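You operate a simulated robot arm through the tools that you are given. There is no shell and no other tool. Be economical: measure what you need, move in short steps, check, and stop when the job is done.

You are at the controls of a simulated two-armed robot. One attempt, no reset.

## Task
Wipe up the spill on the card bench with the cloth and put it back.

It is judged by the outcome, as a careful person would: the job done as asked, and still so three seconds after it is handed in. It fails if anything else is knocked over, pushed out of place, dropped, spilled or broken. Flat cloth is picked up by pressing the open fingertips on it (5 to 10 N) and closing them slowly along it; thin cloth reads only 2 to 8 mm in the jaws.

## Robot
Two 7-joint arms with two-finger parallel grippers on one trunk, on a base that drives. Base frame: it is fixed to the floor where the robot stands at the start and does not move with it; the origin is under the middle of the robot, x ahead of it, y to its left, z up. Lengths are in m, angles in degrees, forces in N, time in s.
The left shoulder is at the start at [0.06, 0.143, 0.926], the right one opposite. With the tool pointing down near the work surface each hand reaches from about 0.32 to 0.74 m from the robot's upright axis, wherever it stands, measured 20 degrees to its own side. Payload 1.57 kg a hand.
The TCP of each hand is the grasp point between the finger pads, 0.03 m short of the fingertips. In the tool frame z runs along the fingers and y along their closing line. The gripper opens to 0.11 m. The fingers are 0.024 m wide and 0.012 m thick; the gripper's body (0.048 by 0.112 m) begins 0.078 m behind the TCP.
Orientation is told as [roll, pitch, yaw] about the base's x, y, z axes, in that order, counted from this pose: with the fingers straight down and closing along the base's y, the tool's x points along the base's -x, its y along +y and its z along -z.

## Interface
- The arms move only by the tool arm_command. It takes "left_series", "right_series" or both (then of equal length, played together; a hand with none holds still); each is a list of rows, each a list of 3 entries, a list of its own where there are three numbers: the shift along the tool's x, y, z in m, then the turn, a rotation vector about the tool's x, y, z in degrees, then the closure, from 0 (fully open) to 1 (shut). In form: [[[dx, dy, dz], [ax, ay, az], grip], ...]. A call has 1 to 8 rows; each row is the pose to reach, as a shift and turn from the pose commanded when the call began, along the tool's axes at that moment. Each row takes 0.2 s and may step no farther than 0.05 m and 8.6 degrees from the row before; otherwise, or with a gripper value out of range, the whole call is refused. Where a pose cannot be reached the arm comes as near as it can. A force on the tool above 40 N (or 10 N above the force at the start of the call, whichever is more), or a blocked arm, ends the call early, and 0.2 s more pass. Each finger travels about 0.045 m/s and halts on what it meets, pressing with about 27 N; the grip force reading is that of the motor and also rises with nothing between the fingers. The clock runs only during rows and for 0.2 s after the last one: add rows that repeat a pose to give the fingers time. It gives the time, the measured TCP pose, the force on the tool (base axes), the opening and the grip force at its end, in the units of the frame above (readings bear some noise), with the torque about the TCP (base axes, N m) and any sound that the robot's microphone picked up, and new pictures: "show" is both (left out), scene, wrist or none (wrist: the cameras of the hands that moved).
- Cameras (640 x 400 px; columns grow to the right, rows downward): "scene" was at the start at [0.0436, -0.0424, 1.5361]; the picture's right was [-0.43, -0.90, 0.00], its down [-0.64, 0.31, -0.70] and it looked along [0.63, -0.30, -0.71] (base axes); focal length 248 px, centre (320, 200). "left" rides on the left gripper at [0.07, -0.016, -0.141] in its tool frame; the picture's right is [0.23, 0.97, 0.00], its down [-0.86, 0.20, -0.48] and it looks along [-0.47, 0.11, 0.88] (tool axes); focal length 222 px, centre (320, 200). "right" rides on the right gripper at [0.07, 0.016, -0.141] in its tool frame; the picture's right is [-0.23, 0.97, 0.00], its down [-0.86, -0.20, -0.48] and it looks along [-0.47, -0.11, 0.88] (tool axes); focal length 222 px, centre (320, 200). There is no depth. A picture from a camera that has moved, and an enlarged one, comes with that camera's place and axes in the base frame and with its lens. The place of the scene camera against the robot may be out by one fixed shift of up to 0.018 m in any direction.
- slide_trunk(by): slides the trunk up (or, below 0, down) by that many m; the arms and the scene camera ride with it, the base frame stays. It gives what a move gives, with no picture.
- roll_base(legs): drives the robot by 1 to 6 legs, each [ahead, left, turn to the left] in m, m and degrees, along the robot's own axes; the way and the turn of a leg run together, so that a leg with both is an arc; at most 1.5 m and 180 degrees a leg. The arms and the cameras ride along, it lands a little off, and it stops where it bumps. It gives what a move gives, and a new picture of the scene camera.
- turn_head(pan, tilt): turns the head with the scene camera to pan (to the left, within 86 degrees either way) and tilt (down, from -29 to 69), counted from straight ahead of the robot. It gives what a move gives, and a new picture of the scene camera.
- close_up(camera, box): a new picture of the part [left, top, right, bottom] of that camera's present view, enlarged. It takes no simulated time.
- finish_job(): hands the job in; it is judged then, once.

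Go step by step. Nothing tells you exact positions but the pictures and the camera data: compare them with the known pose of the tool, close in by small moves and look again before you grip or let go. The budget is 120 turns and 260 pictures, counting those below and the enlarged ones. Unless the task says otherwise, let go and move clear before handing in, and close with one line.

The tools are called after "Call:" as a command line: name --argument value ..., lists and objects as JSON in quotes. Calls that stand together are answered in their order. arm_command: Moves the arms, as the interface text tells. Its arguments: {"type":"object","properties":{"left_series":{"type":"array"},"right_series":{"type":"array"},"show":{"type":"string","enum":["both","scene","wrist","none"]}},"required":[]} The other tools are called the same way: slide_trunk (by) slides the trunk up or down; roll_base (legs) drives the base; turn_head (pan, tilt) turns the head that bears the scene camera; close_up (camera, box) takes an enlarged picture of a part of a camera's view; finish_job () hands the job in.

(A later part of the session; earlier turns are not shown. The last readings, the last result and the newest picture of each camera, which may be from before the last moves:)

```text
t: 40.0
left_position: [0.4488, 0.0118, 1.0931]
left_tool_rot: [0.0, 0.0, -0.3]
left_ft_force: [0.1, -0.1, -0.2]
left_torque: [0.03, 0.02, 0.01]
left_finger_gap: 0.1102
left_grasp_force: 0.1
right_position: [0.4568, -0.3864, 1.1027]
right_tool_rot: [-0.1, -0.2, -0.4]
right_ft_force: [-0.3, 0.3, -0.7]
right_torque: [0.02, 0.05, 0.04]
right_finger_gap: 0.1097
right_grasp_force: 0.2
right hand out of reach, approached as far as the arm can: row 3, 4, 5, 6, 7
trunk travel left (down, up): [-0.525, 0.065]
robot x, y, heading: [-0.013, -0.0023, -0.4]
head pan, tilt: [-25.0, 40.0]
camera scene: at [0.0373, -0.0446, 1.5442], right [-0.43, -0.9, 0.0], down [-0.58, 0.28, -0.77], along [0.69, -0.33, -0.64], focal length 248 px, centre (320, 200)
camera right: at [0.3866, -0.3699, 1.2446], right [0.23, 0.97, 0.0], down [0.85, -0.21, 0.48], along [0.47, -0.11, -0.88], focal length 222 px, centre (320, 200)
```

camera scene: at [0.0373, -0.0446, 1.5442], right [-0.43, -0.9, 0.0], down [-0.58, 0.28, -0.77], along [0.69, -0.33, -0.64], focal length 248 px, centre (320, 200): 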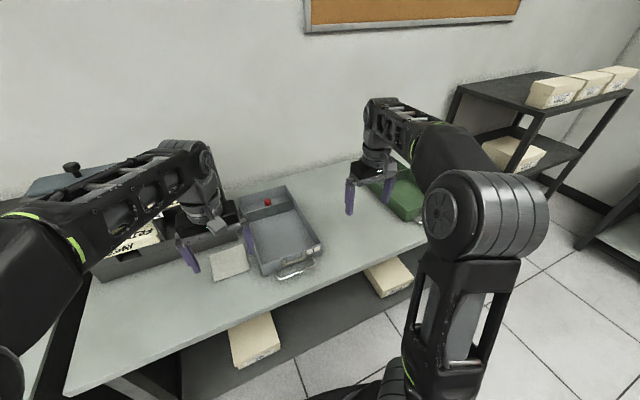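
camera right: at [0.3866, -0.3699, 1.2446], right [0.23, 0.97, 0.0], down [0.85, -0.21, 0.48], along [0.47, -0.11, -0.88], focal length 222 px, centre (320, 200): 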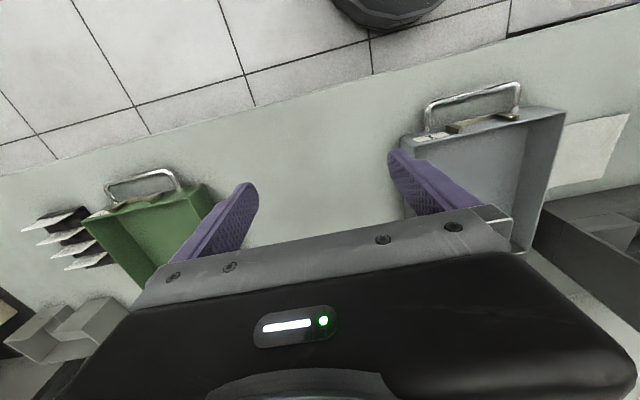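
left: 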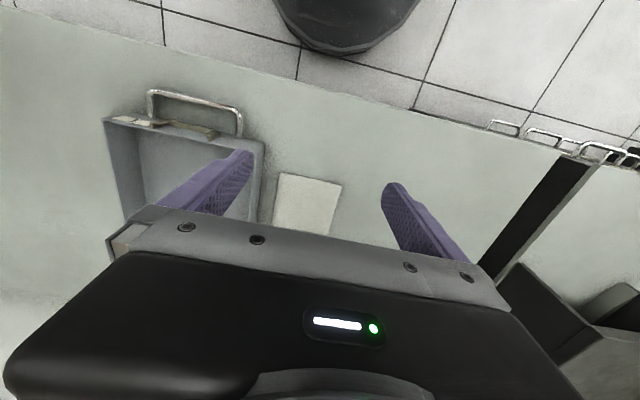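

Call:
close_up --camera "right" --box '[180, 80, 440, 250]'

Call:
close_up --camera "scene" --box '[260, 150, 420, 250]'

Call:
close_up --camera "scene" --box '[60, 220, 300, 370]'

```text
2.35 times, centred on (310, 165) of right
camera zoom: at [0.3866, -0.3699, 1.2446], right [0.23, 0.97, 0.0], down [0.85, -0.21, 0.48], along [0.47, -0.11, -0.88], focal length 523 px, centre (344, 282)
```

zoom: 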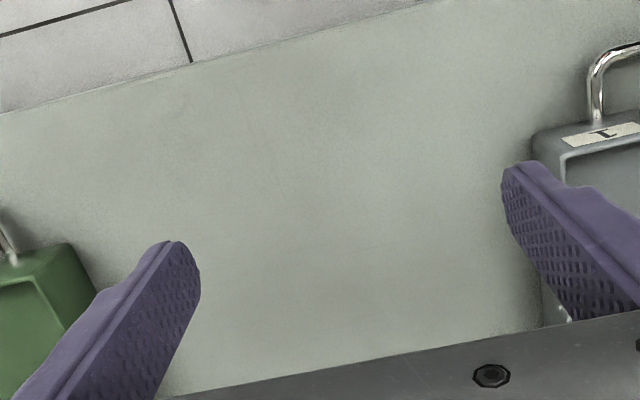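

```text
4.00 times, centred on (340, 200) of scene
camera zoom: at [0.0373, -0.0446, 1.5442], right [-0.43, -0.9, 0.0], down [-0.58, 0.28, -0.77], along [0.69, -0.33, -0.64], focal length 990 px, centre (240, 200)
```

zoom: 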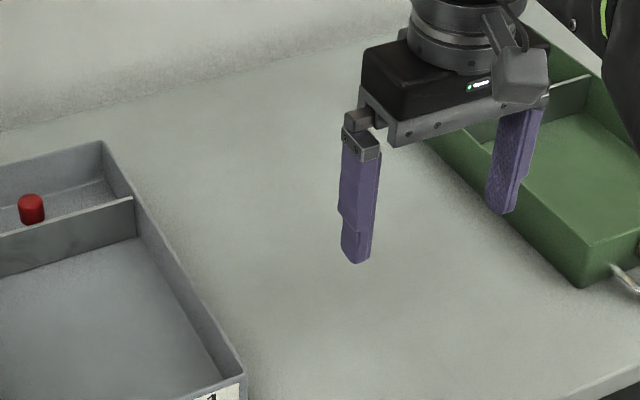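

```text
2.67 times, centred on (180, 295) of scene
camera zoom: at [0.0373, -0.0446, 1.5442], right [-0.43, -0.9, 0.0], down [-0.58, 0.28, -0.77], along [0.69, -0.33, -0.64], focal length 660 px, centre (693, -53)
```

zoom: 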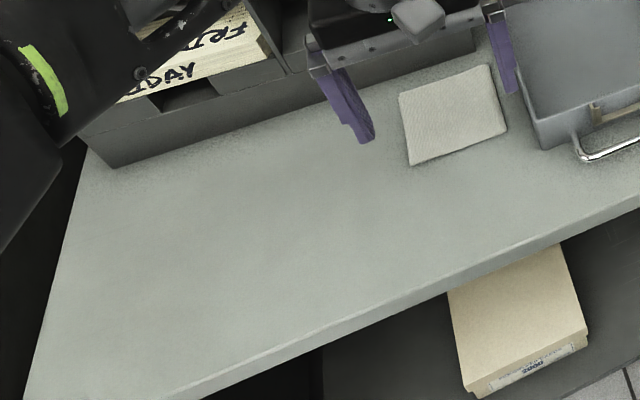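

Nothing on this stretch. I'll back off, shift left and check the cabinet counter straight on.

Call:
roll_base --legs '[[-0.4, 0, 0], [0, 0.9, 0]]'

Call:
turn_head --pan -15 --tilt 30

Call:
turn_head --pan -55 --tilt 30

Call:
turn_head --pan 75 --tilt 20

```text
t: 46.8
left_position: [0.061, 0.9098, 1.0938]
left_tool_rot: [-0.1, 0.0, -0.3]
left_ft_force: [-0.7, 0.9, 0.5]
left_torque: [0.0, -0.04, 0.02]
left_finger_gap: 0.11
left_grasp_force: 0.1
right_position: [0.0678, 0.5109, 1.1028]
right_tool_rot: [-0.1, -0.1, -0.2]
right_ft_force: [-0.2, 0.5, -0.5]
right_torque: [-0.01, 0.01, -0.05]
right_finger_gap: 0.11
right_grasp_force: 0.0
trunk travel left (down, up): [-0.525, 0.065]
robot x, y, heading: [-0.4045, 0.8976, -0.6]
head pan, tilt: [-25.0, 40.0]
camera scene: at [-0.353, 0.8535, 1.5442], right [-0.43, -0.9, 0.0], down [-0.58, 0.27, -0.77], along [0.69, -0.33, -0.64], focal length 248 px, centre (320, 200)
```

scene: 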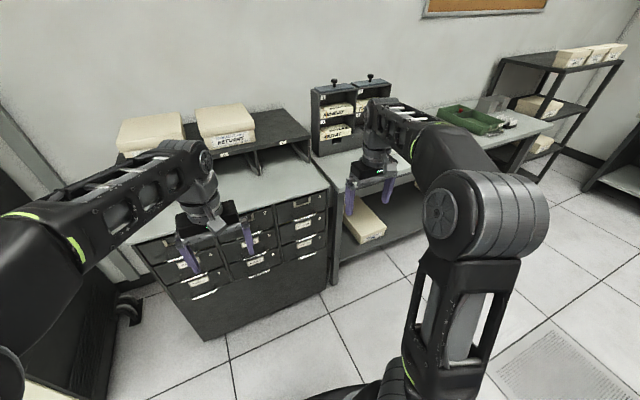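

```text
t: 47.5
left_position: [0.0614, 0.9083, 1.093]
left_tool_rot: [0.1, 0.0, -0.3]
left_ft_force: [-0.1, 0.6, -0.1]
left_torque: [-0.01, 0.03, 0.02]
left_finger_gap: 0.1099
left_grasp_force: 0.0
right_position: [0.0684, 0.5115, 1.1036]
right_tool_rot: [0.0, -0.1, -0.3]
right_ft_force: [0.0, 0.3, 0.2]
right_torque: [0.03, 0.01, 0.02]
right_finger_gap: 0.1101
right_grasp_force: 0.1
trunk travel left (down, up): [-0.525, 0.065]
robot x, y, heading: [-0.3968, 0.8967, -0.1]
head pan, tilt: [-15.0, 30.0]
camera scene: at [-0.3427, 0.8654, 1.5595], right [-0.26, -0.96, 0.0], down [-0.48, 0.13, -0.87], along [0.83, -0.23, -0.5], focal length 248 px, centre (320, 200)
```

scene: 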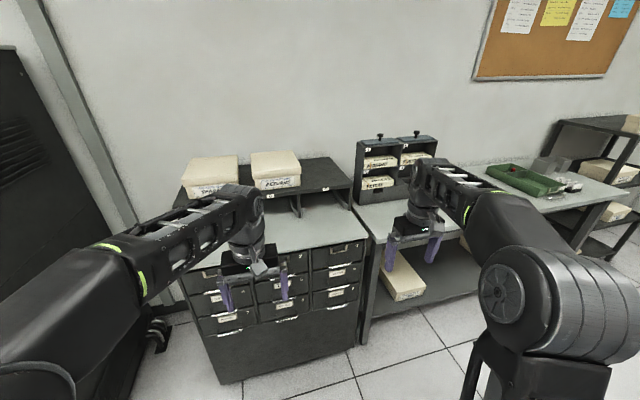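

```text
t: 48.6
left_position: [0.0607, 0.9094, 1.0938]
left_tool_rot: [0.1, 0.1, -0.4]
left_ft_force: [0.4, 1.0, -0.3]
left_torque: [0.01, -0.03, 0.01]
left_finger_gap: 0.1097
left_grasp_force: 0.0
right_position: [0.0673, 0.5104, 1.1019]
right_tool_rot: [0.0, -0.2, -0.3]
right_ft_force: [-0.4, -0.7, 0.6]
right_torque: [0.01, 0.01, -0.02]
right_finger_gap: 0.1099
right_grasp_force: 0.1
trunk travel left (down, up): [-0.525, 0.065]
robot x, y, heading: [-0.4004, 0.8963, -0.3]
head pan, tilt: [-55.0, 30.0]
camera scene: at [-0.3783, 0.815, 1.5596], right [-0.82, -0.57, 0.0], down [-0.28, 0.41, -0.87], along [0.49, -0.71, -0.5], focal length 248 px, centre (320, 200)
```

scene: 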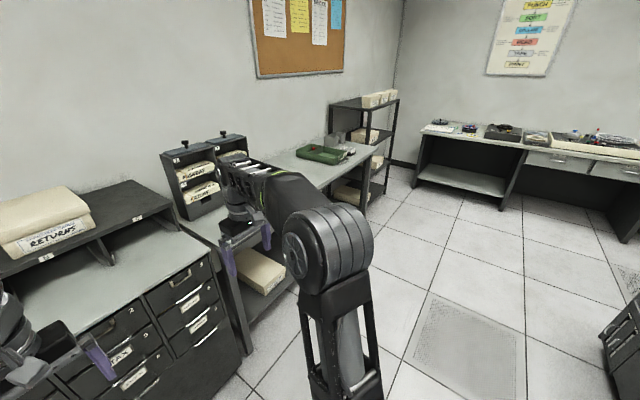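

```text
t: 50.7
left_position: [0.0618, 0.9093, 1.0927]
left_tool_rot: [0.0, 0.0, -0.2]
left_ft_force: [-1.1, -0.9, -0.4]
left_torque: [0.01, 0.01, 0.02]
left_finger_gap: 0.1099
left_grasp_force: 0.0
right_position: [0.069, 0.5121, 1.102]
right_tool_rot: [0.1, -0.1, -0.2]
right_ft_force: [0.1, -0.4, -0.1]
right_torque: [-0.01, -0.02, -0.03]
right_finger_gap: 0.1103
right_grasp_force: 0.0
trunk travel left (down, up): [-0.525, 0.065]
robot x, y, heading: [-0.4018, 0.8984, -0.4]
head pan, tilt: [75.0, 20.0]
camera scene: at [-0.4052, 0.9791, 1.5756], right [0.96, -0.26, 0.0], down [-0.09, -0.33, -0.94], along [0.25, 0.91, -0.34], focal length 248 px, centre (320, 200)
```

scene: 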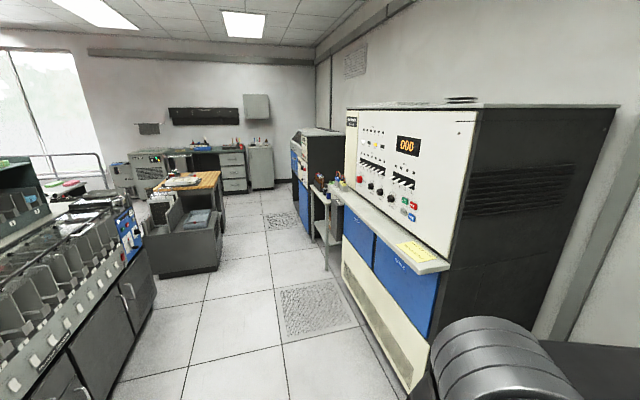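

The cabinet counter is clean too. The faint patch near (0.82, -0.45) appeared in two views at the same spot, so I'll go stand directly in front of it and look.

Call:
roll_base --legs '[[0, -1.3, 0]]'

Call:
turn_head --pan 0 --tilt 30

Call:
close_up --camera "scene" --box '[240, 130, 400, 230]'

```text
t: 57.2
left_position: [0.0699, -0.3837, 1.0932]
left_tool_rot: [-0.1, 0.0, 1.2]
left_ft_force: [-0.1, -0.4, -0.3]
left_torque: [0.01, 0.03, -0.01]
left_finger_gap: 0.11
left_grasp_force: 0.0
right_position: [0.0862, -0.7817, 1.1021]
right_tool_rot: [0.0, -0.1, 1.1]
right_ft_force: [0.0, 1.0, 0.2]
right_torque: [-0.02, 0.02, -0.01]
right_finger_gap: 0.1103
right_grasp_force: 0.2
trunk travel left (down, up): [-0.525, 0.065]
robot x, y, heading: [-0.3948, -0.4051, 1.4]
head pan, tilt: [75.0, 20.0]
camera scene: at [-0.3982, -0.3259, 1.5756], right [0.97, -0.24, 0.0], down [-0.08, -0.33, -0.94], along [0.23, 0.91, -0.34], focal length 248 px, centre (320, 200)
```

scene: 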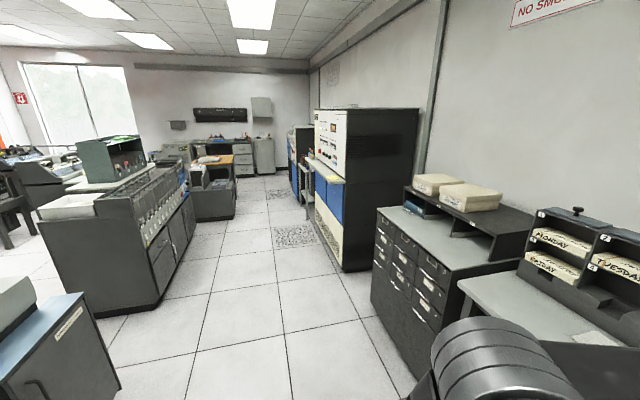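

```text
t: 58.7
left_position: [0.069, -0.3831, 1.0924]
left_tool_rot: [0.0, 0.0, 1.1]
left_ft_force: [0.0, 0.0, 0.7]
left_torque: [-0.02, -0.04, 0.03]
left_finger_gap: 0.1099
left_grasp_force: 0.1
right_position: [0.0873, -0.7817, 1.1035]
right_tool_rot: [0.0, -0.2, 1.1]
right_ft_force: [-0.1, -0.8, -0.3]
right_torque: [-0.02, -0.02, 0.0]
right_finger_gap: 0.1101
right_grasp_force: 0.0
trunk travel left (down, up): [-0.525, 0.065]
robot x, y, heading: [-0.3864, -0.4086, 1.4]
head pan, tilt: [0.0, 30.0]
camera scene: at [-0.3301, -0.4141, 1.5596], right [0.02, -1.0, 0.0], down [-0.5, -0.01, -0.87], along [0.87, 0.02, -0.5], focal length 248 px, centre (320, 200)
```

scene: 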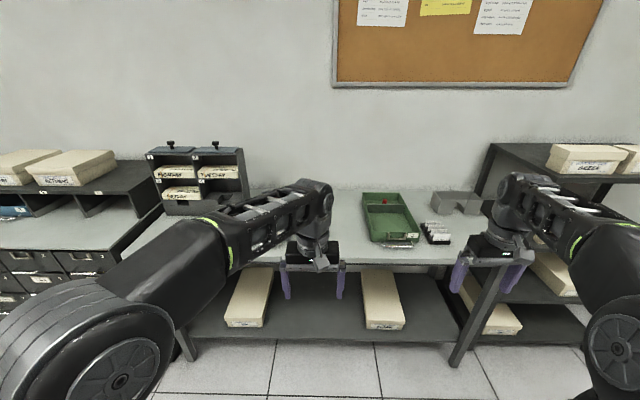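

```text
4.00 times, centred on (320, 180) of scene
camera zoom: at [-0.3301, -0.4141, 1.5596], right [0.02, -1.0, 0.0], down [-0.5, -0.01, -0.87], along [0.87, 0.02, -0.5], focal length 990 px, centre (320, 280)
```

zoom: 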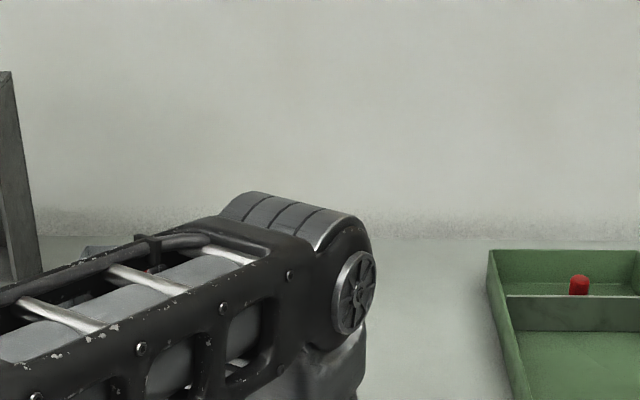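

My left arm blocks the view; I'll swing it outward and look again.

Call:
arm_command --left_series '[[[0, 0.05, 0], [0, 0, 0], 0], [[0, 0.1, 0], [0, 0, 0], 0], [[0, 0.15, 0], [0, 0, 0], 0], [[0, 0.2, 0], [0, 0, 0], 0], [[0, 0.25, 0], [0, 0, 0], 0], [[0, 0.3, 0], [0, 0, 0], 0]]' --show "scene"

Call:
close_up --camera "scene" --box '[240, 170, 400, 270]'

```text
t: 60.1
left_position: [0.0606, -0.083, 1.0951]
left_tool_rot: [0.0, 0.0, 1.1]
left_ft_force: [-0.6, 0.5, -0.5]
left_torque: [-0.05, 0.02, -0.01]
left_finger_gap: 0.1099
left_grasp_force: 0.1
right_position: [0.0861, -0.7801, 1.1033]
right_tool_rot: [-0.2, -0.1, 1.1]
right_ft_force: [0.0, 0.4, 0.5]
right_torque: [0.01, -0.05, 0.01]
right_finger_gap: 0.1098
right_grasp_force: 0.1
trunk travel left (down, up): [-0.525, 0.065]
robot x, y, heading: [-0.3947, -0.4101, 1.3]
head pan, tilt: [0.0, 30.0]
camera scene: at [-0.3301, -0.4133, 1.5596], right [0.02, -1.0, 0.0], down [-0.5, -0.01, -0.87], along [0.87, 0.02, -0.5], focal length 248 px, centre (320, 200)
```

scene: 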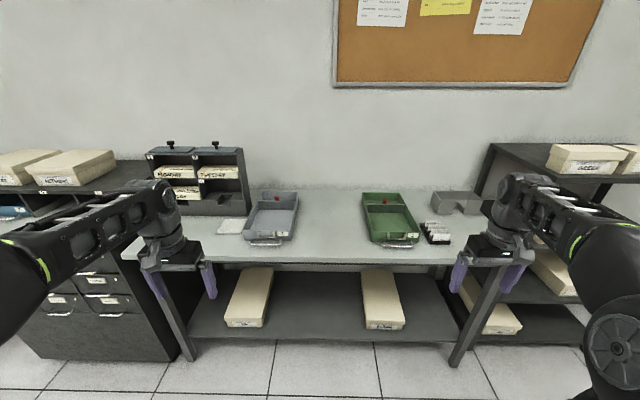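

```text
4.00 times, centred on (320, 220) of scene
camera zoom: at [-0.3301, -0.4133, 1.5596], right [0.02, -1.0, 0.0], down [-0.5, -0.01, -0.87], along [0.87, 0.02, -0.5], focal length 990 px, centre (320, 120)
```

zoom: 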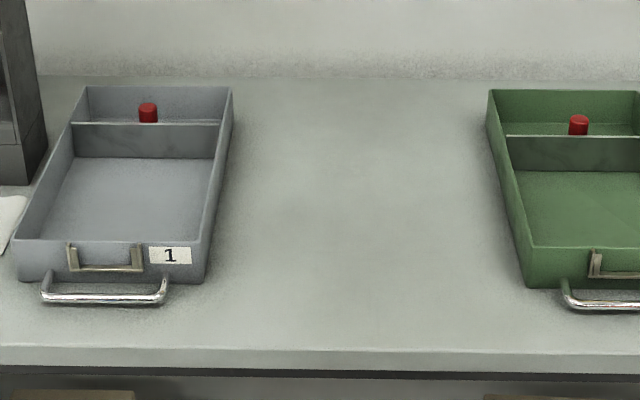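

Call:
close_up --camera "scene" --box '[290, 190, 370, 240]'

Call:
roll_base --legs '[[0.4, 0, -1.3]]'

Call:
turn_head --pan 0 --tilt 40

Call:
close_up --camera "scene" --box '[250, 150, 390, 240]'

```text
8.00 times, centred on (330, 215) of scene
camera zoom: at [-0.3301, -0.4133, 1.5596], right [0.02, -1.0, 0.0], down [-0.5, -0.01, -0.87], along [0.87, 0.02, -0.5], focal length 1981 px, centre (240, 80)
```

zoom: 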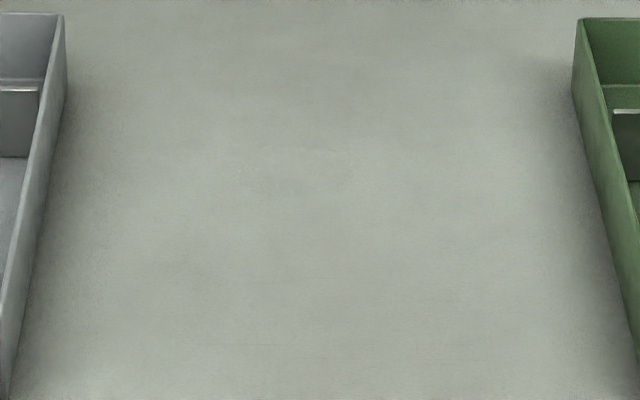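

```text
t: 62.6
left_position: [0.4697, -0.0937, 1.0941]
left_tool_rot: [0.0, -0.1, -0.3]
left_ft_force: [-0.3, -0.1, 0.4]
left_torque: [-0.01, 0.02, -0.02]
left_finger_gap: 0.1101
left_grasp_force: 0.1
right_position: [0.4762, -0.7908, 1.102]
right_tool_rot: [0.0, -0.1, -0.3]
right_ft_force: [-0.1, 0.1, 0.1]
right_torque: [-0.01, 0.0, -0.01]
right_finger_gap: 0.1099
right_grasp_force: 0.1
trunk travel left (down, up): [-0.525, 0.065]
robot x, y, heading: [0.0068, -0.4045, -0.5]
head pan, tilt: [0.0, 30.0]
camera scene: at [0.0697, -0.4129, 1.5595], right [-0.01, -1.0, 0.0], down [-0.5, 0.0, -0.87], along [0.87, -0.01, -0.5], focal length 248 px, centre (320, 200)
```

scene: 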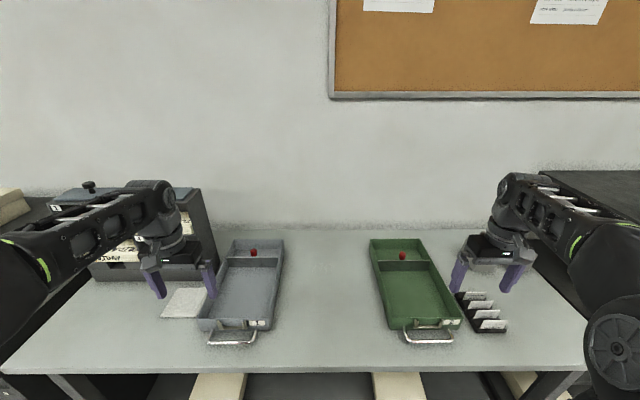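

```text
t: 63.3
left_position: [0.4689, -0.0934, 1.0943]
left_tool_rot: [0.1, 0.0, -0.3]
left_ft_force: [-0.7, 0.9, -0.1]
left_torque: [0.0, 0.01, 0.0]
left_finger_gap: 0.11
left_grasp_force: 0.0
right_position: [0.4762, -0.7907, 1.1025]
right_tool_rot: [0.0, -0.3, -0.4]
right_ft_force: [0.0, 0.4, -0.9]
right_torque: [0.01, 0.01, 0.04]
right_finger_gap: 0.11
right_grasp_force: 0.0
trunk travel left (down, up): [-0.525, 0.065]
robot x, y, heading: [0.0071, -0.4047, -0.2]
head pan, tilt: [0.0, 40.0]
camera scene: at [0.0633, -0.4129, 1.5443], right [-0.01, -1.0, 0.0], down [-0.64, 0.0, -0.77], along [0.77, 0.0, -0.64], focal length 248 px, centre (320, 200)
```

scene: 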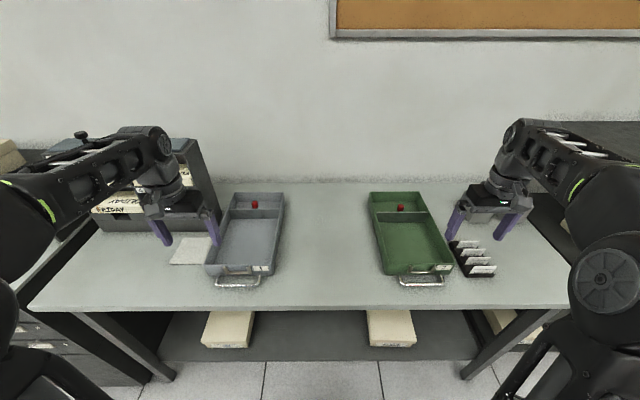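

```text
4.44 times, centred on (320, 195) of scene
camera zoom: at [0.0633, -0.4129, 1.5443], right [-0.01, -1.0, 0.0], down [-0.64, 0.0, -0.77], along [0.77, 0.0, -0.64], focal length 1100 px, centre (320, 222)
```

zoom: 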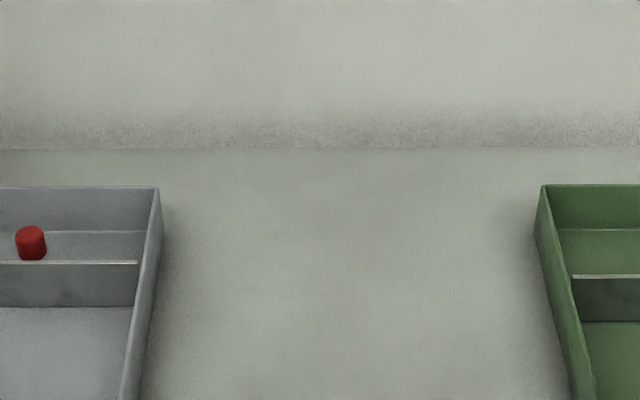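

An elliptical rim is visible between the trays: a clear puddle, near (0.81, -0.42). I'll zoom from this nearer position.

Call:
close_up --camera "scene" --box '[272, 186, 368, 246]'

Call:
turn_head --pan 0 --tilt 55

Call:
close_up --camera "scene" --box '[272, 110, 368, 170]'

```text
6.67 times, centred on (320, 216) of scene
camera zoom: at [0.0633, -0.4129, 1.5443], right [-0.01, -1.0, 0.0], down [-0.64, 0.0, -0.77], along [0.77, 0.0, -0.64], focal length 1651 px, centre (320, 93)
```

zoom: 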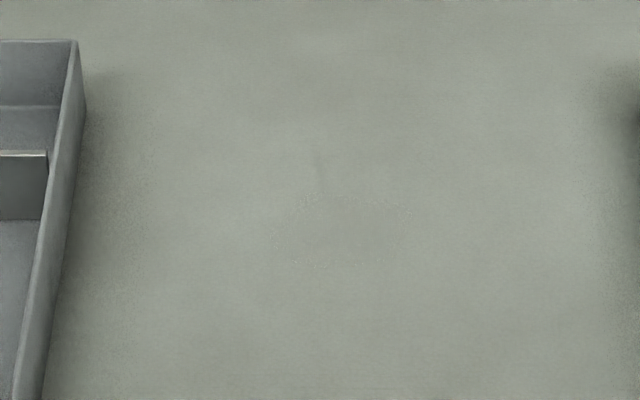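

```text
t: 64.1
left_position: [0.4689, -0.0944, 1.095]
left_tool_rot: [-0.1, 0.0, -0.3]
left_ft_force: [-0.2, 0.5, -1.0]
left_torque: [0.04, 0.01, 0.0]
left_finger_gap: 0.1101
left_grasp_force: 0.0
right_position: [0.4758, -0.7896, 1.1035]
right_tool_rot: [0.0, -0.1, -0.4]
right_ft_force: [-0.7, 0.7, 0.2]
right_torque: [-0.02, 0.0, 0.01]
right_finger_gap: 0.1101
right_grasp_force: 0.1
trunk travel left (down, up): [-0.525, 0.065]
robot x, y, heading: [0.0081, -0.4062, -0.2]
head pan, tilt: [0.0, 55.0]
camera scene: at [0.0504, -0.4128, 1.5236], right [-0.01, -1.0, 0.0], down [-0.82, 0.0, -0.57], along [0.57, 0.0, -0.82], focal length 248 px, centre (320, 200)
```

scene: 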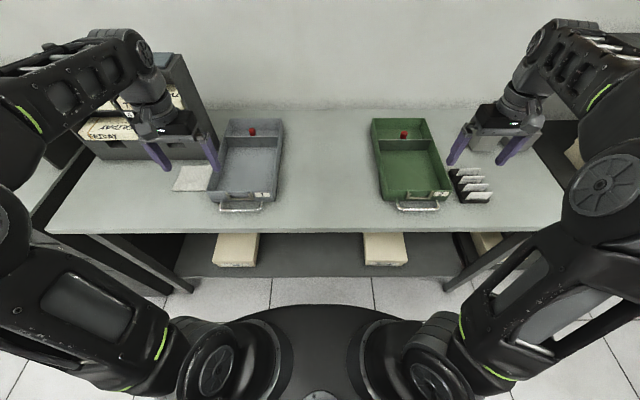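

```text
6.67 times, centred on (320, 140) of scene
camera zoom: at [0.0504, -0.4128, 1.5236], right [-0.01, -1.0, 0.0], down [-0.82, 0.0, -0.57], along [0.57, 0.0, -0.82], focal length 1651 px, centre (320, 600)
```

zoom: 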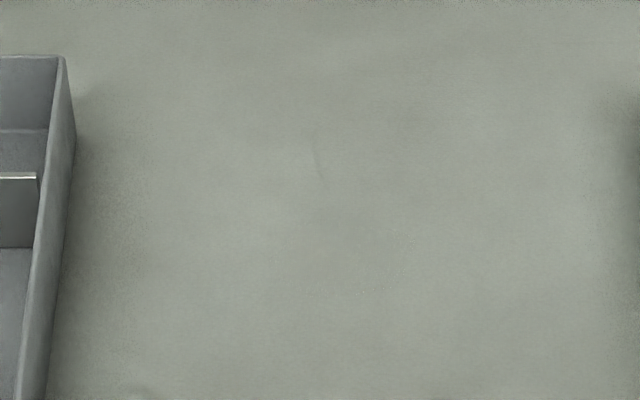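

The puddle's dotted rim is now visible: centre about (0.80, -0.42), some 8 x 6 cm, colourless. The cloth is near (0.63, 0.03). I'll pull the left hand back, and stand at about y = -0.2 so the right hand reaches both.

Call:
arm_command --left_series '[[[0.04, 0, 0], [0, 0, 0], 0], [[0.08, 0.02, 0], [0, 0, 0], 0], [[0.12, 0.04, 0], [0, 0, 0], 0]]' --right_series '[[[0.04, 0, 0], [0, 0, 0], 0], [[0.08, 0, 0], [0, 0, 0], 0], [[0.1, 0, 0], [0, 0, 0], 0]]' --show "none"

Call:
roll_base --legs '[[0, 0.2, 0.2], [0.05, 0, 0]]'

```text
t: 64.9
left_position: [0.3458, -0.0551, 1.0954]
left_tool_rot: [-0.1, -0.1, -0.4]
left_ft_force: [-0.3, -0.9, 0.5]
left_torque: [0.03, -0.03, -0.01]
left_finger_gap: 0.1099
left_grasp_force: 0.1
right_position: [0.3734, -0.7886, 1.1026]
right_tool_rot: [0.0, -0.3, -0.4]
right_ft_force: [0.2, -0.7, -0.4]
right_torque: [-0.01, -0.01, -0.03]
right_finger_gap: 0.1099
right_grasp_force: 0.0
trunk travel left (down, up): [-0.525, 0.065]
robot x, y, heading: [0.0076, -0.406, -0.3]
head pan, tilt: [0.0, 55.0]
```

```text
t: 67.0
left_position: [0.3985, 0.1451, 1.0931]
left_tool_rot: [0.0, 0.1, -0.2]
left_ft_force: [0.7, 0.3, -0.2]
left_torque: [-0.03, 0.07, -0.02]
left_finger_gap: 0.1097
left_grasp_force: 0.1
right_position: [0.4278, -0.5882, 1.1028]
right_tool_rot: [-0.1, 0.0, -0.2]
right_ft_force: [0.3, 0.3, -0.4]
right_torque: [-0.01, 0.08, 0.01]
right_finger_gap: 0.1101
right_grasp_force: 0.1
trunk travel left (down, up): [-0.525, 0.065]
robot x, y, heading: [0.0606, -0.2074, -0.2]
head pan, tilt: [0.0, 55.0]
camera scene: at [0.1029, -0.2134, 1.5234], right [0.0, -1.0, 0.0], down [-0.82, 0.0, -0.57], along [0.57, 0.0, -0.82], focal length 248 px, centre (320, 200)
```

scene: 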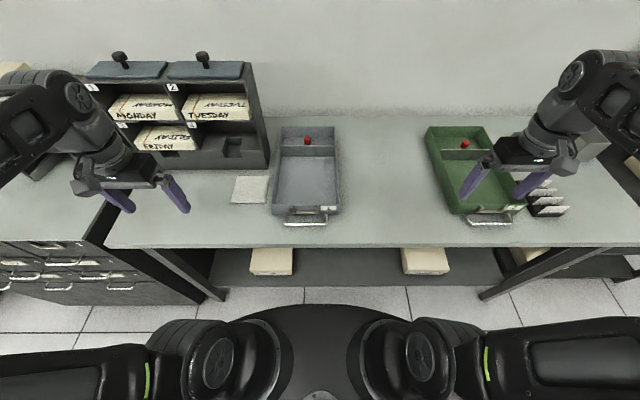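

Call:
close_up --camera "scene" --box '[210, 140, 290, 240]'

Call:
close_up --camera "scene" --box '[340, 120, 436, 180]'

```text
4.00 times, centred on (250, 190) of scene
camera zoom: at [0.1029, -0.2134, 1.5234], right [0.0, -1.0, 0.0], down [-0.82, 0.0, -0.57], along [0.57, 0.0, -0.82], focal length 990 px, centre (600, 240)
```

zoom: 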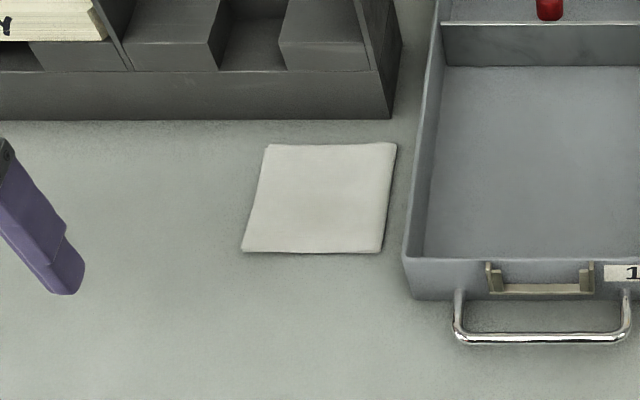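

```text
6.67 times, centred on (388, 150) of scene
camera zoom: at [0.1029, -0.2134, 1.5234], right [0.0, -1.0, 0.0], down [-0.82, 0.0, -0.57], along [0.57, 0.0, -0.82], focal length 1651 px, centre (-133, 533)
```

zoom: 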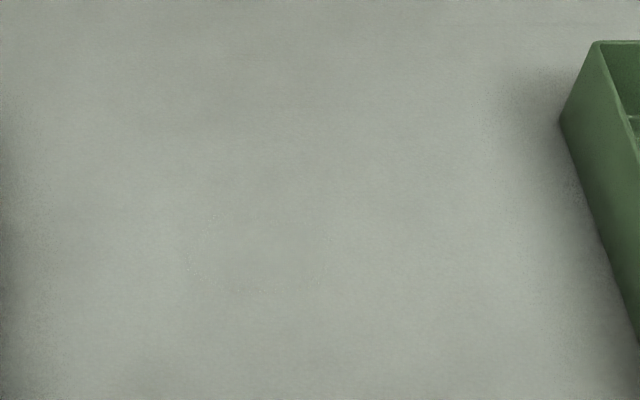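

The cloth spans x 0.57–0.69, y -0.03–0.09, right beside tray 1. I'll move the left hand away and bring the right hand across at height.

Call:
arm_command --right_series '[[[0, 0.045, 0], [0, 0, 0], 0], [[0, 0.09, 0], [0, 0, 0], 0], [[0, 0.135, 0], [0, 0, 0], 0], [[0, 0.18, 0], [0, 0, 0], 0], [[0, 0.225, 0.01], [0, 0, 0], 0], [[0, 0.27, 0.02], [0, 0, 0], 0], [[0, 0.315, 0.03], [0, 0, 0], 0], [[0, 0.36, 0.04], [0, 0, 0], 0]]' --left_series '[[[0.0, 0.04, 0], [0, 0, 0], 0], [[0.0, 0.08, 0], [0, 0, 0], 0], [[0.0, 0.12, 0], [0, 0, 0], 0], [[0.0, 0.16, 0], [0, 0, 0], 0], [[0.0, 0.2, 0], [0, 0, 0], 0], [[0.0, 0.2, 0], [0, 0, 0], 0], [[0.0, 0.2, 0], [0, 0, 0], 0], [[0.0, 0.2, 0], [0, 0, 0], 0]]' --show "none"

Call:
arm_command --right_series '[[[0, 0.045, 0.02], [0, 0, 0], 0.1], [[-0.02, 0.09, 0.04], [0, 0, 0], 0.2], [[-0.05, 0.13, 0.05], [0, 0, 0], 0.3], [[-0.08, 0.17, 0.05], [0, 0, 0], 0.4], [[-0.11, 0.21, 0.05], [0, 0, 0], 0.45], [[-0.14, 0.25, 0.05], [0, 0, 0], 0.45], [[-0.14, 0.25, 0.05], [0, 0, 0], 0.45]]' --show "both"

```text
t: 68.8
left_position: [0.3976, 0.3455, 1.0927]
left_tool_rot: [0.0, 0.1, -0.1]
left_ft_force: [0.1, -0.3, 0.0]
left_torque: [-0.01, 0.0, 0.0]
left_finger_gap: 0.1102
left_grasp_force: 0.1
right_position: [0.4303, -0.2255, 1.0635]
right_tool_rot: [-0.3, 0.0, -0.2]
right_ft_force: [0.8, 0.2, 0.1]
right_torque: [0.0, -0.03, 0.02]
right_finger_gap: 0.1101
right_grasp_force: 0.1
trunk travel left (down, up): [-0.525, 0.065]
robot x, y, heading: [0.0546, -0.2054, -0.2]
head pan, tilt: [0.0, 55.0]
```

```text
refused: row 2 steps farther than a row can; nothing moved
```

Call:
arm_command --right_series '[[[0, 0.04, 0.01], [0, 0, 0], 0.1], [[-0.02, 0.08, 0.02], [0, 0, 0], 0.2], [[-0.045, 0.12, 0.03], [0, 0, 0], 0.3], [[-0.07, 0.16, 0.04], [0, 0, 0], 0.4], [[-0.095, 0.2, 0.05], [0, 0, 0], 0.45], [[-0.12, 0.235, 0.06], [0, 0, 0], 0.45], [[-0.14, 0.25, 0.06], [0, 0, 0], 0.45], [[-0.14, 0.25, 0.06], [0, 0, 0], 0.45]]' --show "both"

```text
t: 70.6
left_position: [0.3975, 0.3451, 1.0917]
left_tool_rot: [0.0, 0.0, -0.1]
left_ft_force: [-0.1, 0.6, 0.9]
left_torque: [0.02, 0.01, 0.02]
left_finger_gap: 0.1101
left_grasp_force: 0.0
right_position: [0.536, -0.0119, 1.01]
right_tool_rot: [-0.1, -0.1, -0.2]
right_ft_force: [-0.6, -0.5, -0.3]
right_torque: [-0.01, 0.01, 0.01]
right_finger_gap: 0.0604
right_grasp_force: 0.1
right hand out of reach, approached as far as the arm can: row 6, 7, 8
trunk travel left (down, up): [-0.525, 0.065]
robot x, y, heading: [0.0595, -0.2047, -0.1]
head pan, tilt: [0.0, 55.0]
camera scene: at [0.1003, -0.2136, 1.5235], right [0.0, -1.0, 0.0], down [-0.82, 0.0, -0.57], along [0.57, 0.0, -0.82], focal length 248 px, centre (320, 200)
camera right: at [0.4653, 0.0053, 1.1518], right [0.23, 0.97, 0.0], down [0.85, -0.2, 0.48], along [0.47, -0.11, -0.88], focal length 222 px, centre (320, 200)
```

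scene: 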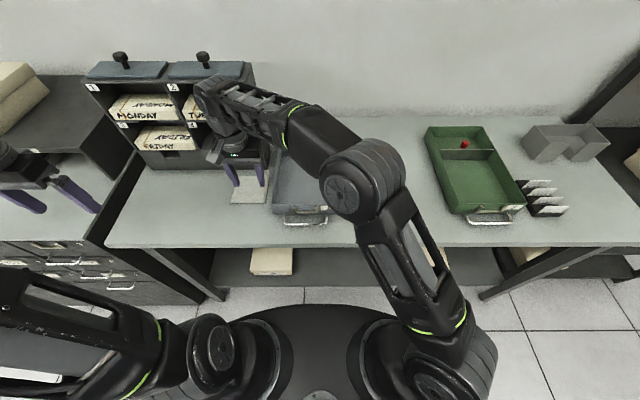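
right: 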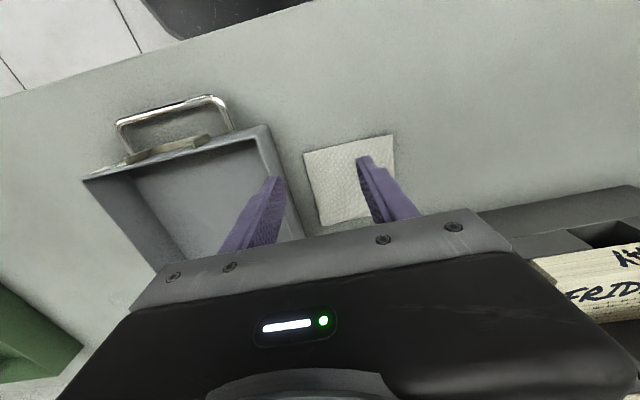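

The right hand is near its reach limit here; I'll shift the base left 0.12 m for the pick-up and then look.

Call:
roll_base --legs '[[0, 0.11, 0]]'

Call:
arm_command --right_series '[[[-0.02, -0.02, 0.01], [0, 0, 0], 0.45], [[-0.05, -0.05, 0.03], [0, 0, 0], 0.45], [[-0.07, -0.07, 0.06], [0, 0, 0], 0.45], [[-0.07, -0.07, 0.06], [0, 0, 0], 0.45]]' --show "both"

```text
t: 71.8
left_position: [0.397, 0.4596, 1.0908]
left_tool_rot: [-0.2, 0.0, -0.2]
left_ft_force: [0.3, -0.1, 0.4]
left_torque: [-0.07, -0.01, 0.0]
left_finger_gap: 0.1101
left_grasp_force: 0.1
right_position: [0.5356, 0.1038, 1.0088]
right_tool_rot: [-0.1, -0.1, -0.2]
right_ft_force: [-0.8, 0.6, -0.1]
right_torque: [-0.05, -0.03, 0.0]
right_finger_gap: 0.0606
right_grasp_force: 0.1
trunk travel left (down, up): [-0.525, 0.065]
robot x, y, heading: [0.0604, -0.0937, 0.2]
head pan, tilt: [0.0, 55.0]
camera scene: at [0.1011, -0.0993, 1.5235], right [0.0, -1.0, 0.0], down [-0.82, 0.0, -0.57], along [0.57, 0.0, -0.82], focal length 248 px, centre (320, 200)
```

scene: 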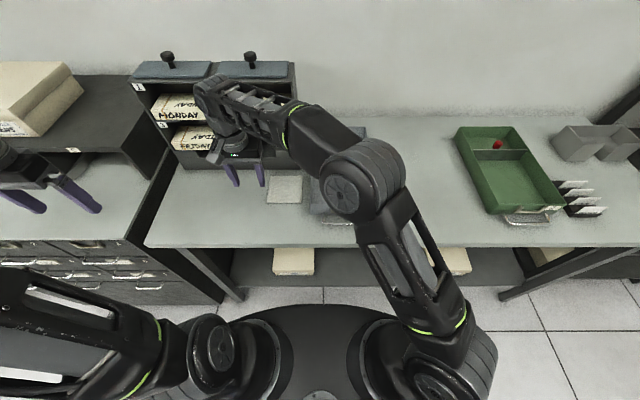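

```text
t: 72.8
left_position: [0.3965, 0.4591, 1.0914]
left_tool_rot: [0.0, 0.0, -0.1]
left_ft_force: [0.3, -0.6, 0.3]
left_torque: [0.01, 0.01, -0.01]
left_finger_gap: 0.11
left_grasp_force: 0.0
right_position: [0.6048, 0.0295, 0.9476]
right_tool_rot: [0.0, -0.2, -0.1]
right_ft_force: [0.9, -0.1, 0.2]
right_torque: [0.03, 0.01, 0.01]
right_finger_gap: 0.0606
right_grasp_force: 0.0
trunk travel left (down, up): [-0.525, 0.065]
robot x, y, heading: [0.058, -0.0942, -0.2]
head pan, tilt: [0.0, 55.0]
camera scene: at [0.1006, -0.1012, 1.5235], right [0.0, -1.0, 0.0], down [-0.82, 0.0, -0.57], along [0.57, 0.0, -0.82], focal length 248 px, centre (320, 200)
camera right: at [0.5348, 0.0463, 1.0903], right [0.23, 0.97, 0.0], down [0.85, -0.2, 0.48], along [0.47, -0.11, -0.88], focal length 222 px, centre (320, 200)
```

scene: 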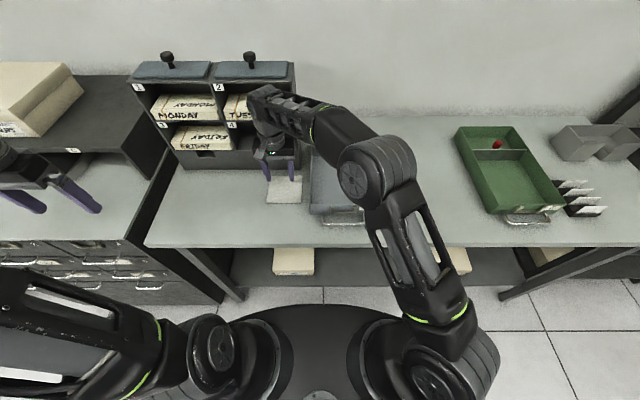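
right: 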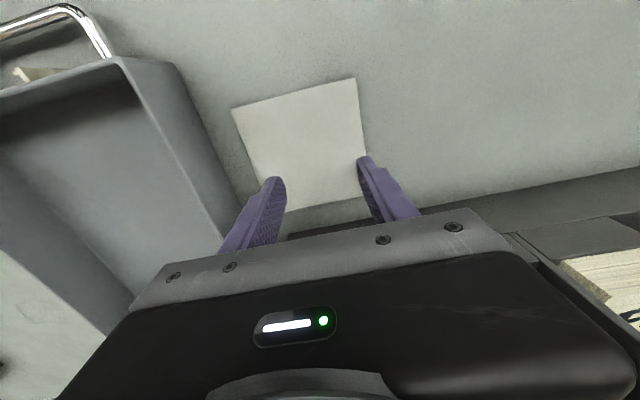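

From the wrist view the cloth centre is about (0.605, 0.015), a bit off the scene-camera estimate. I'll align and descend close to the cloth.

Call:
arm_command --right_series '[[[0, -0.012, 0.03], [0, 0, 0], 0.5], [[0, -0.012, 0.06], [0, 0, 0], 0.5], [[0, -0.012, 0.074], [0, 0, 0], 0.5], [[0, -0.012, 0.074], [0, 0, 0], 0.5]]' --show "wrist"

```text
t: 73.4
left_position: [0.3982, 0.457, 1.0926]
left_tool_rot: [0.0, 0.0, -0.1]
left_ft_force: [0.5, -0.2, -0.2]
left_torque: [-0.01, 0.06, 0.0]
left_finger_gap: 0.1101
left_grasp_force: 0.1
right_position: [0.6116, 0.0194, 0.9125]
right_tool_rot: [0.3, -0.8, -0.3]
right_ft_force: [-2.1, -1.3, 16.3]
right_torque: [-0.62, 0.24, -0.12]
right_finger_gap: 0.0551
right_grasp_force: 0.0
trunk travel left (down, up): [-0.525, 0.065]
robot x, y, heading: [0.0554, -0.0934, 0.3]
head pan, tilt: [0.0, 55.0]
stopped in row 2 (right hand): the force on the tool passed its limit (the readings are from after the stop); the commanded pose is now the measured one
camera right: at [0.5376, 0.0348, 1.054], right [0.23, 0.97, 0.01], down [0.85, -0.21, 0.49], along [0.48, -0.1, -0.87], focal length 222 px, centre (320, 200)
```

right: 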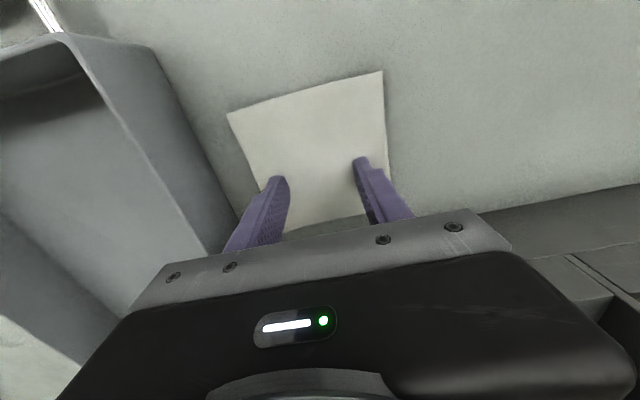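

Contact came early: fingertips at z≈0.88. I'll examine whether the right fingertip is on the cloth or on the tray.

Call:
close_up --camera "right" --box '[180, 60, 440, 260]'

Call:
close_up --camera "scene" --box '[240, 110, 340, 220]'

```text
2.00 times, centred on (310, 160) of right
camera zoom: at [0.5376, 0.0348, 1.054], right [0.23, 0.97, 0.01], down [0.85, -0.21, 0.49], along [0.48, -0.1, -0.87], focal length 444 px, centre (340, 280)
```

zoom: 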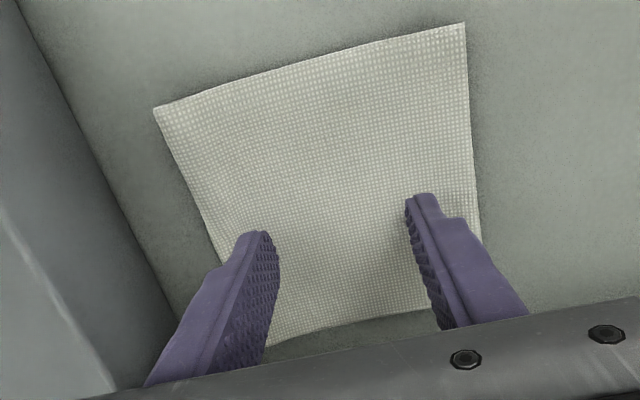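

```text
3.64 times, centred on (290, 165) of scene
camera zoom: at [0.1008, -0.101, 1.5237], right [0.0, -1.0, 0.0], down [-0.82, 0.0, -0.57], along [0.57, 0.0, -0.82], focal length 900 px, centre (429, 327)
```

zoom: 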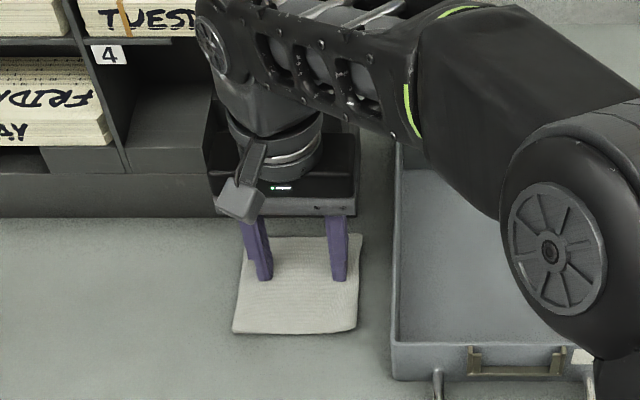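

Both fingertips are on the cloth, so the bench top is really at z≈0.88; re-solving with that puts the cloth centre at (0.597, 0.016) and the spill at (0.74, -0.427), now consistent across views. I'll ease off, centre, and press lightly.

Call:
arm_command --right_series '[[[0.004, 0, -0.008], [0, 0, 0], 0.5], [[0.012, -0.003, -0.008], [0, 0, 0], 0.5], [[0.012, -0.003, -0.003], [0, 0, 0], 0.5], [[0.012, -0.003, 0.0], [0, 0, 0], 0.5], [[0.012, -0.003, 0.0], [0, 0, 0], 0.5]]' --show "none"

```text
t: 74.6
left_position: [0.3957, 0.4573, 1.0934]
left_tool_rot: [0.0, 0.0, -0.2]
left_ft_force: [0.5, -1.0, 0.2]
left_torque: [0.01, -0.02, 0.0]
left_finger_gap: 0.1098
left_grasp_force: 0.1
right_position: [0.5974, 0.0158, 0.9127]
right_tool_rot: [0.3, -0.9, -0.3]
right_ft_force: [0.3, -1.3, 22.0]
right_torque: [-0.8, 0.08, 0.01]
right_finger_gap: 0.055
right_grasp_force: 0.1
trunk travel left (down, up): [-0.525, 0.065]
robot x, y, heading: [0.0599, -0.0965, -0.4]
head pan, tilt: [0.0, 55.0]
```

Only the right finger bears (a slight roll); I'll level the hand and ease the pressure.

Call:
arm_command --right_series '[[[0, 0, -0.003], [0.5, 0.9, 0], 0.5], [[0, 0, -0.0015], [0.5, 0.9, 0], 0.5], [[0, 0, -0.001], [0.5, 0.9, 0], 0.5], [[0, 0, -0.001], [0.5, 0.9, 0], 0.5]]' --show "none"

```text
t: 75.6
left_position: [0.3957, 0.4587, 1.0924]
left_tool_rot: [0.0, -0.1, -0.2]
left_ft_force: [1.5, -0.2, -0.4]
left_torque: [0.01, 0.01, -0.02]
left_finger_gap: 0.1103
left_grasp_force: 0.0
right_position: [0.5978, 0.0157, 0.9115]
right_tool_rot: [-0.1, 0.0, -0.2]
right_ft_force: [2.2, 3.3, 21.8]
right_torque: [-0.23, -0.04, 0.02]
right_finger_gap: 0.0546
right_grasp_force: 0.1
trunk travel left (down, up): [-0.525, 0.065]
robot x, y, heading: [0.0583, -0.0947, -0.2]
head pan, tilt: [0.0, 55.0]
```

Now both fingers bear evenly but too hard; I'll ease about 1 mm.

Call:
arm_command --right_series '[[[0, 0, -0.0015], [0.2, 0, 0], 0.5], [[0, 0, -0.0015], [0.2, 0, 0], 0.5]]' --show "none"

```text
t: 76.2
left_position: [0.3981, 0.4591, 1.0947]
left_tool_rot: [-0.1, 0.1, -0.1]
left_ft_force: [-0.4, -0.2, 0.4]
left_torque: [0.03, 0.0, 0.02]
left_finger_gap: 0.1099
left_grasp_force: 0.1
right_position: [0.5971, 0.0151, 0.9126]
right_tool_rot: [-0.4, 0.1, -0.2]
right_ft_force: [1.0, 2.5, 17.4]
right_torque: [0.19, -0.07, 0.0]
right_finger_gap: 0.0547
right_grasp_force: 0.1
trunk travel left (down, up): [-0.525, 0.065]
robot x, y, heading: [0.0558, -0.0923, -0.2]
head pan, tilt: [0.0, 55.0]
```

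Call:
arm_command --right_series '[[[0, 0, -0.003], [-0.1, 0, 0], 0.5], [[0, 0, -0.003], [-0.1, 0, 0], 0.5]]' --show "none"

```text
t: 76.8
left_position: [0.3965, 0.4574, 1.0918]
left_tool_rot: [0.0, 0.0, -0.2]
left_ft_force: [-0.6, 0.1, 0.2]
left_torque: [-0.04, 0.02, 0.0]
left_finger_gap: 0.1099
left_grasp_force: 0.1
right_position: [0.5982, 0.014, 0.9131]
right_tool_rot: [-0.5, 0.3, -0.4]
right_ft_force: [0.4, 0.8, -0.1]
right_torque: [0.01, -0.01, 0.0]
right_finger_gap: 0.0549
right_grasp_force: 0.1
trunk travel left (down, up): [-0.525, 0.065]
robot x, y, heading: [0.0587, -0.0948, -0.3]
head pan, tilt: [0.0, 55.0]
```

Free now; down about 1.5 mm should give the right pressure, then close slowly in the same motion.

Call:
arm_command --right_series '[[[0, 0, 0.0012], [0, 0, 0], 0.5], [[0, 0, 0.0017], [0, 0, 0], 0.5], [[0, 0, 0.0017], [0, 0, 0], 0.5]]' --show "none"

```text
t: 77.6
left_position: [0.3968, 0.4579, 1.092]
left_tool_rot: [0.0, 0.1, -0.2]
left_ft_force: [-0.9, 0.1, -0.4]
left_torque: [0.03, -0.02, 0.01]
left_finger_gap: 0.1102
left_grasp_force: 0.1
right_position: [0.5991, 0.015, 0.9129]
right_tool_rot: [-0.3, 0.2, -0.3]
right_ft_force: [-0.1, -0.6, 0.1]
right_torque: [-0.01, 0.03, 0.04]
right_finger_gap: 0.055
right_grasp_force: 0.1
trunk travel left (down, up): [-0.525, 0.065]
robot x, y, heading: [0.0563, -0.0955, -0.1]
head pan, tilt: [0.0, 55.0]
```

Call:
arm_command --right_series '[[[0, 0, 0.0008], [0, 0, 0], 0.5], [[0, 0, 0.0015], [0, 0, 0], 0.5], [[0, 0, 0.0015], [0, 0, 0], 0.5]]' --show "none"

```text
t: 78.4
left_position: [0.3968, 0.4575, 1.092]
left_tool_rot: [0.1, 0.0, -0.3]
left_ft_force: [-0.9, 1.8, 0.0]
left_torque: [0.01, 0.03, 0.01]
left_finger_gap: 0.1099
left_grasp_force: 0.1
right_position: [0.5979, 0.0146, 0.9115]
right_tool_rot: [-0.3, 0.2, -0.3]
right_ft_force: [-0.4, -1.7, 3.6]
right_torque: [0.03, 0.04, -0.02]
right_finger_gap: 0.0547
right_grasp_force: 0.1
trunk travel left (down, up): [-0.525, 0.065]
robot x, y, heading: [0.0586, -0.0963, -0.2]
head pan, tilt: [0.0, 55.0]
```

Contact at 3.6 N. A touch more and then close slowly.

Call:
arm_command --right_series '[[[0, 0, 0.0012], [0, 0, 0], 0.5], [[0, 0, 0.0012], [0, 0, 0], 0.57], [[0, 0, 0.0012], [0, 0, 0], 0.64], [[0, 0, 0.0012], [0, 0, 0], 0.71], [[0, 0, 0.0012], [0, 0, 0], 0.78], [[0, 0, 0.0012], [0, 0, 0], 0.85], [[0, 0, 0.0012], [0, 0, 0], 0.93], [[0, 0, 0.0012], [0, 0, 0], 1.0]]' --show "wrist"

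```text
t: 80.2
left_position: [0.3957, 0.4572, 1.0934]
left_tool_rot: [-0.1, -0.1, -0.2]
left_ft_force: [-0.5, 0.8, 0.0]
left_torque: [0.02, 0.02, -0.03]
left_finger_gap: 0.11
left_grasp_force: 0.0
right_position: [0.5977, 0.016, 0.912]
right_tool_rot: [-0.3, 0.0, -0.2]
right_ft_force: [0.3, 3.0, 26.5]
right_torque: [0.17, -0.01, -0.02]
right_finger_gap: 0.0077
right_grasp_force: 25.0
trunk travel left (down, up): [-0.525, 0.065]
robot x, y, heading: [0.0605, -0.0948, -0.2]
head pan, tilt: [0.0, 55.0]
camera right: at [0.5266, 0.0334, 1.0544], right [0.23, 0.97, 0.0], down [0.85, -0.2, 0.48], along [0.47, -0.11, -0.88], focal length 222 px, centre (320, 200)
```

right: 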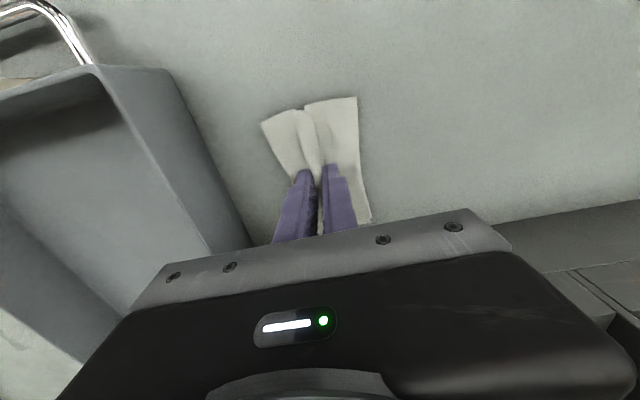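

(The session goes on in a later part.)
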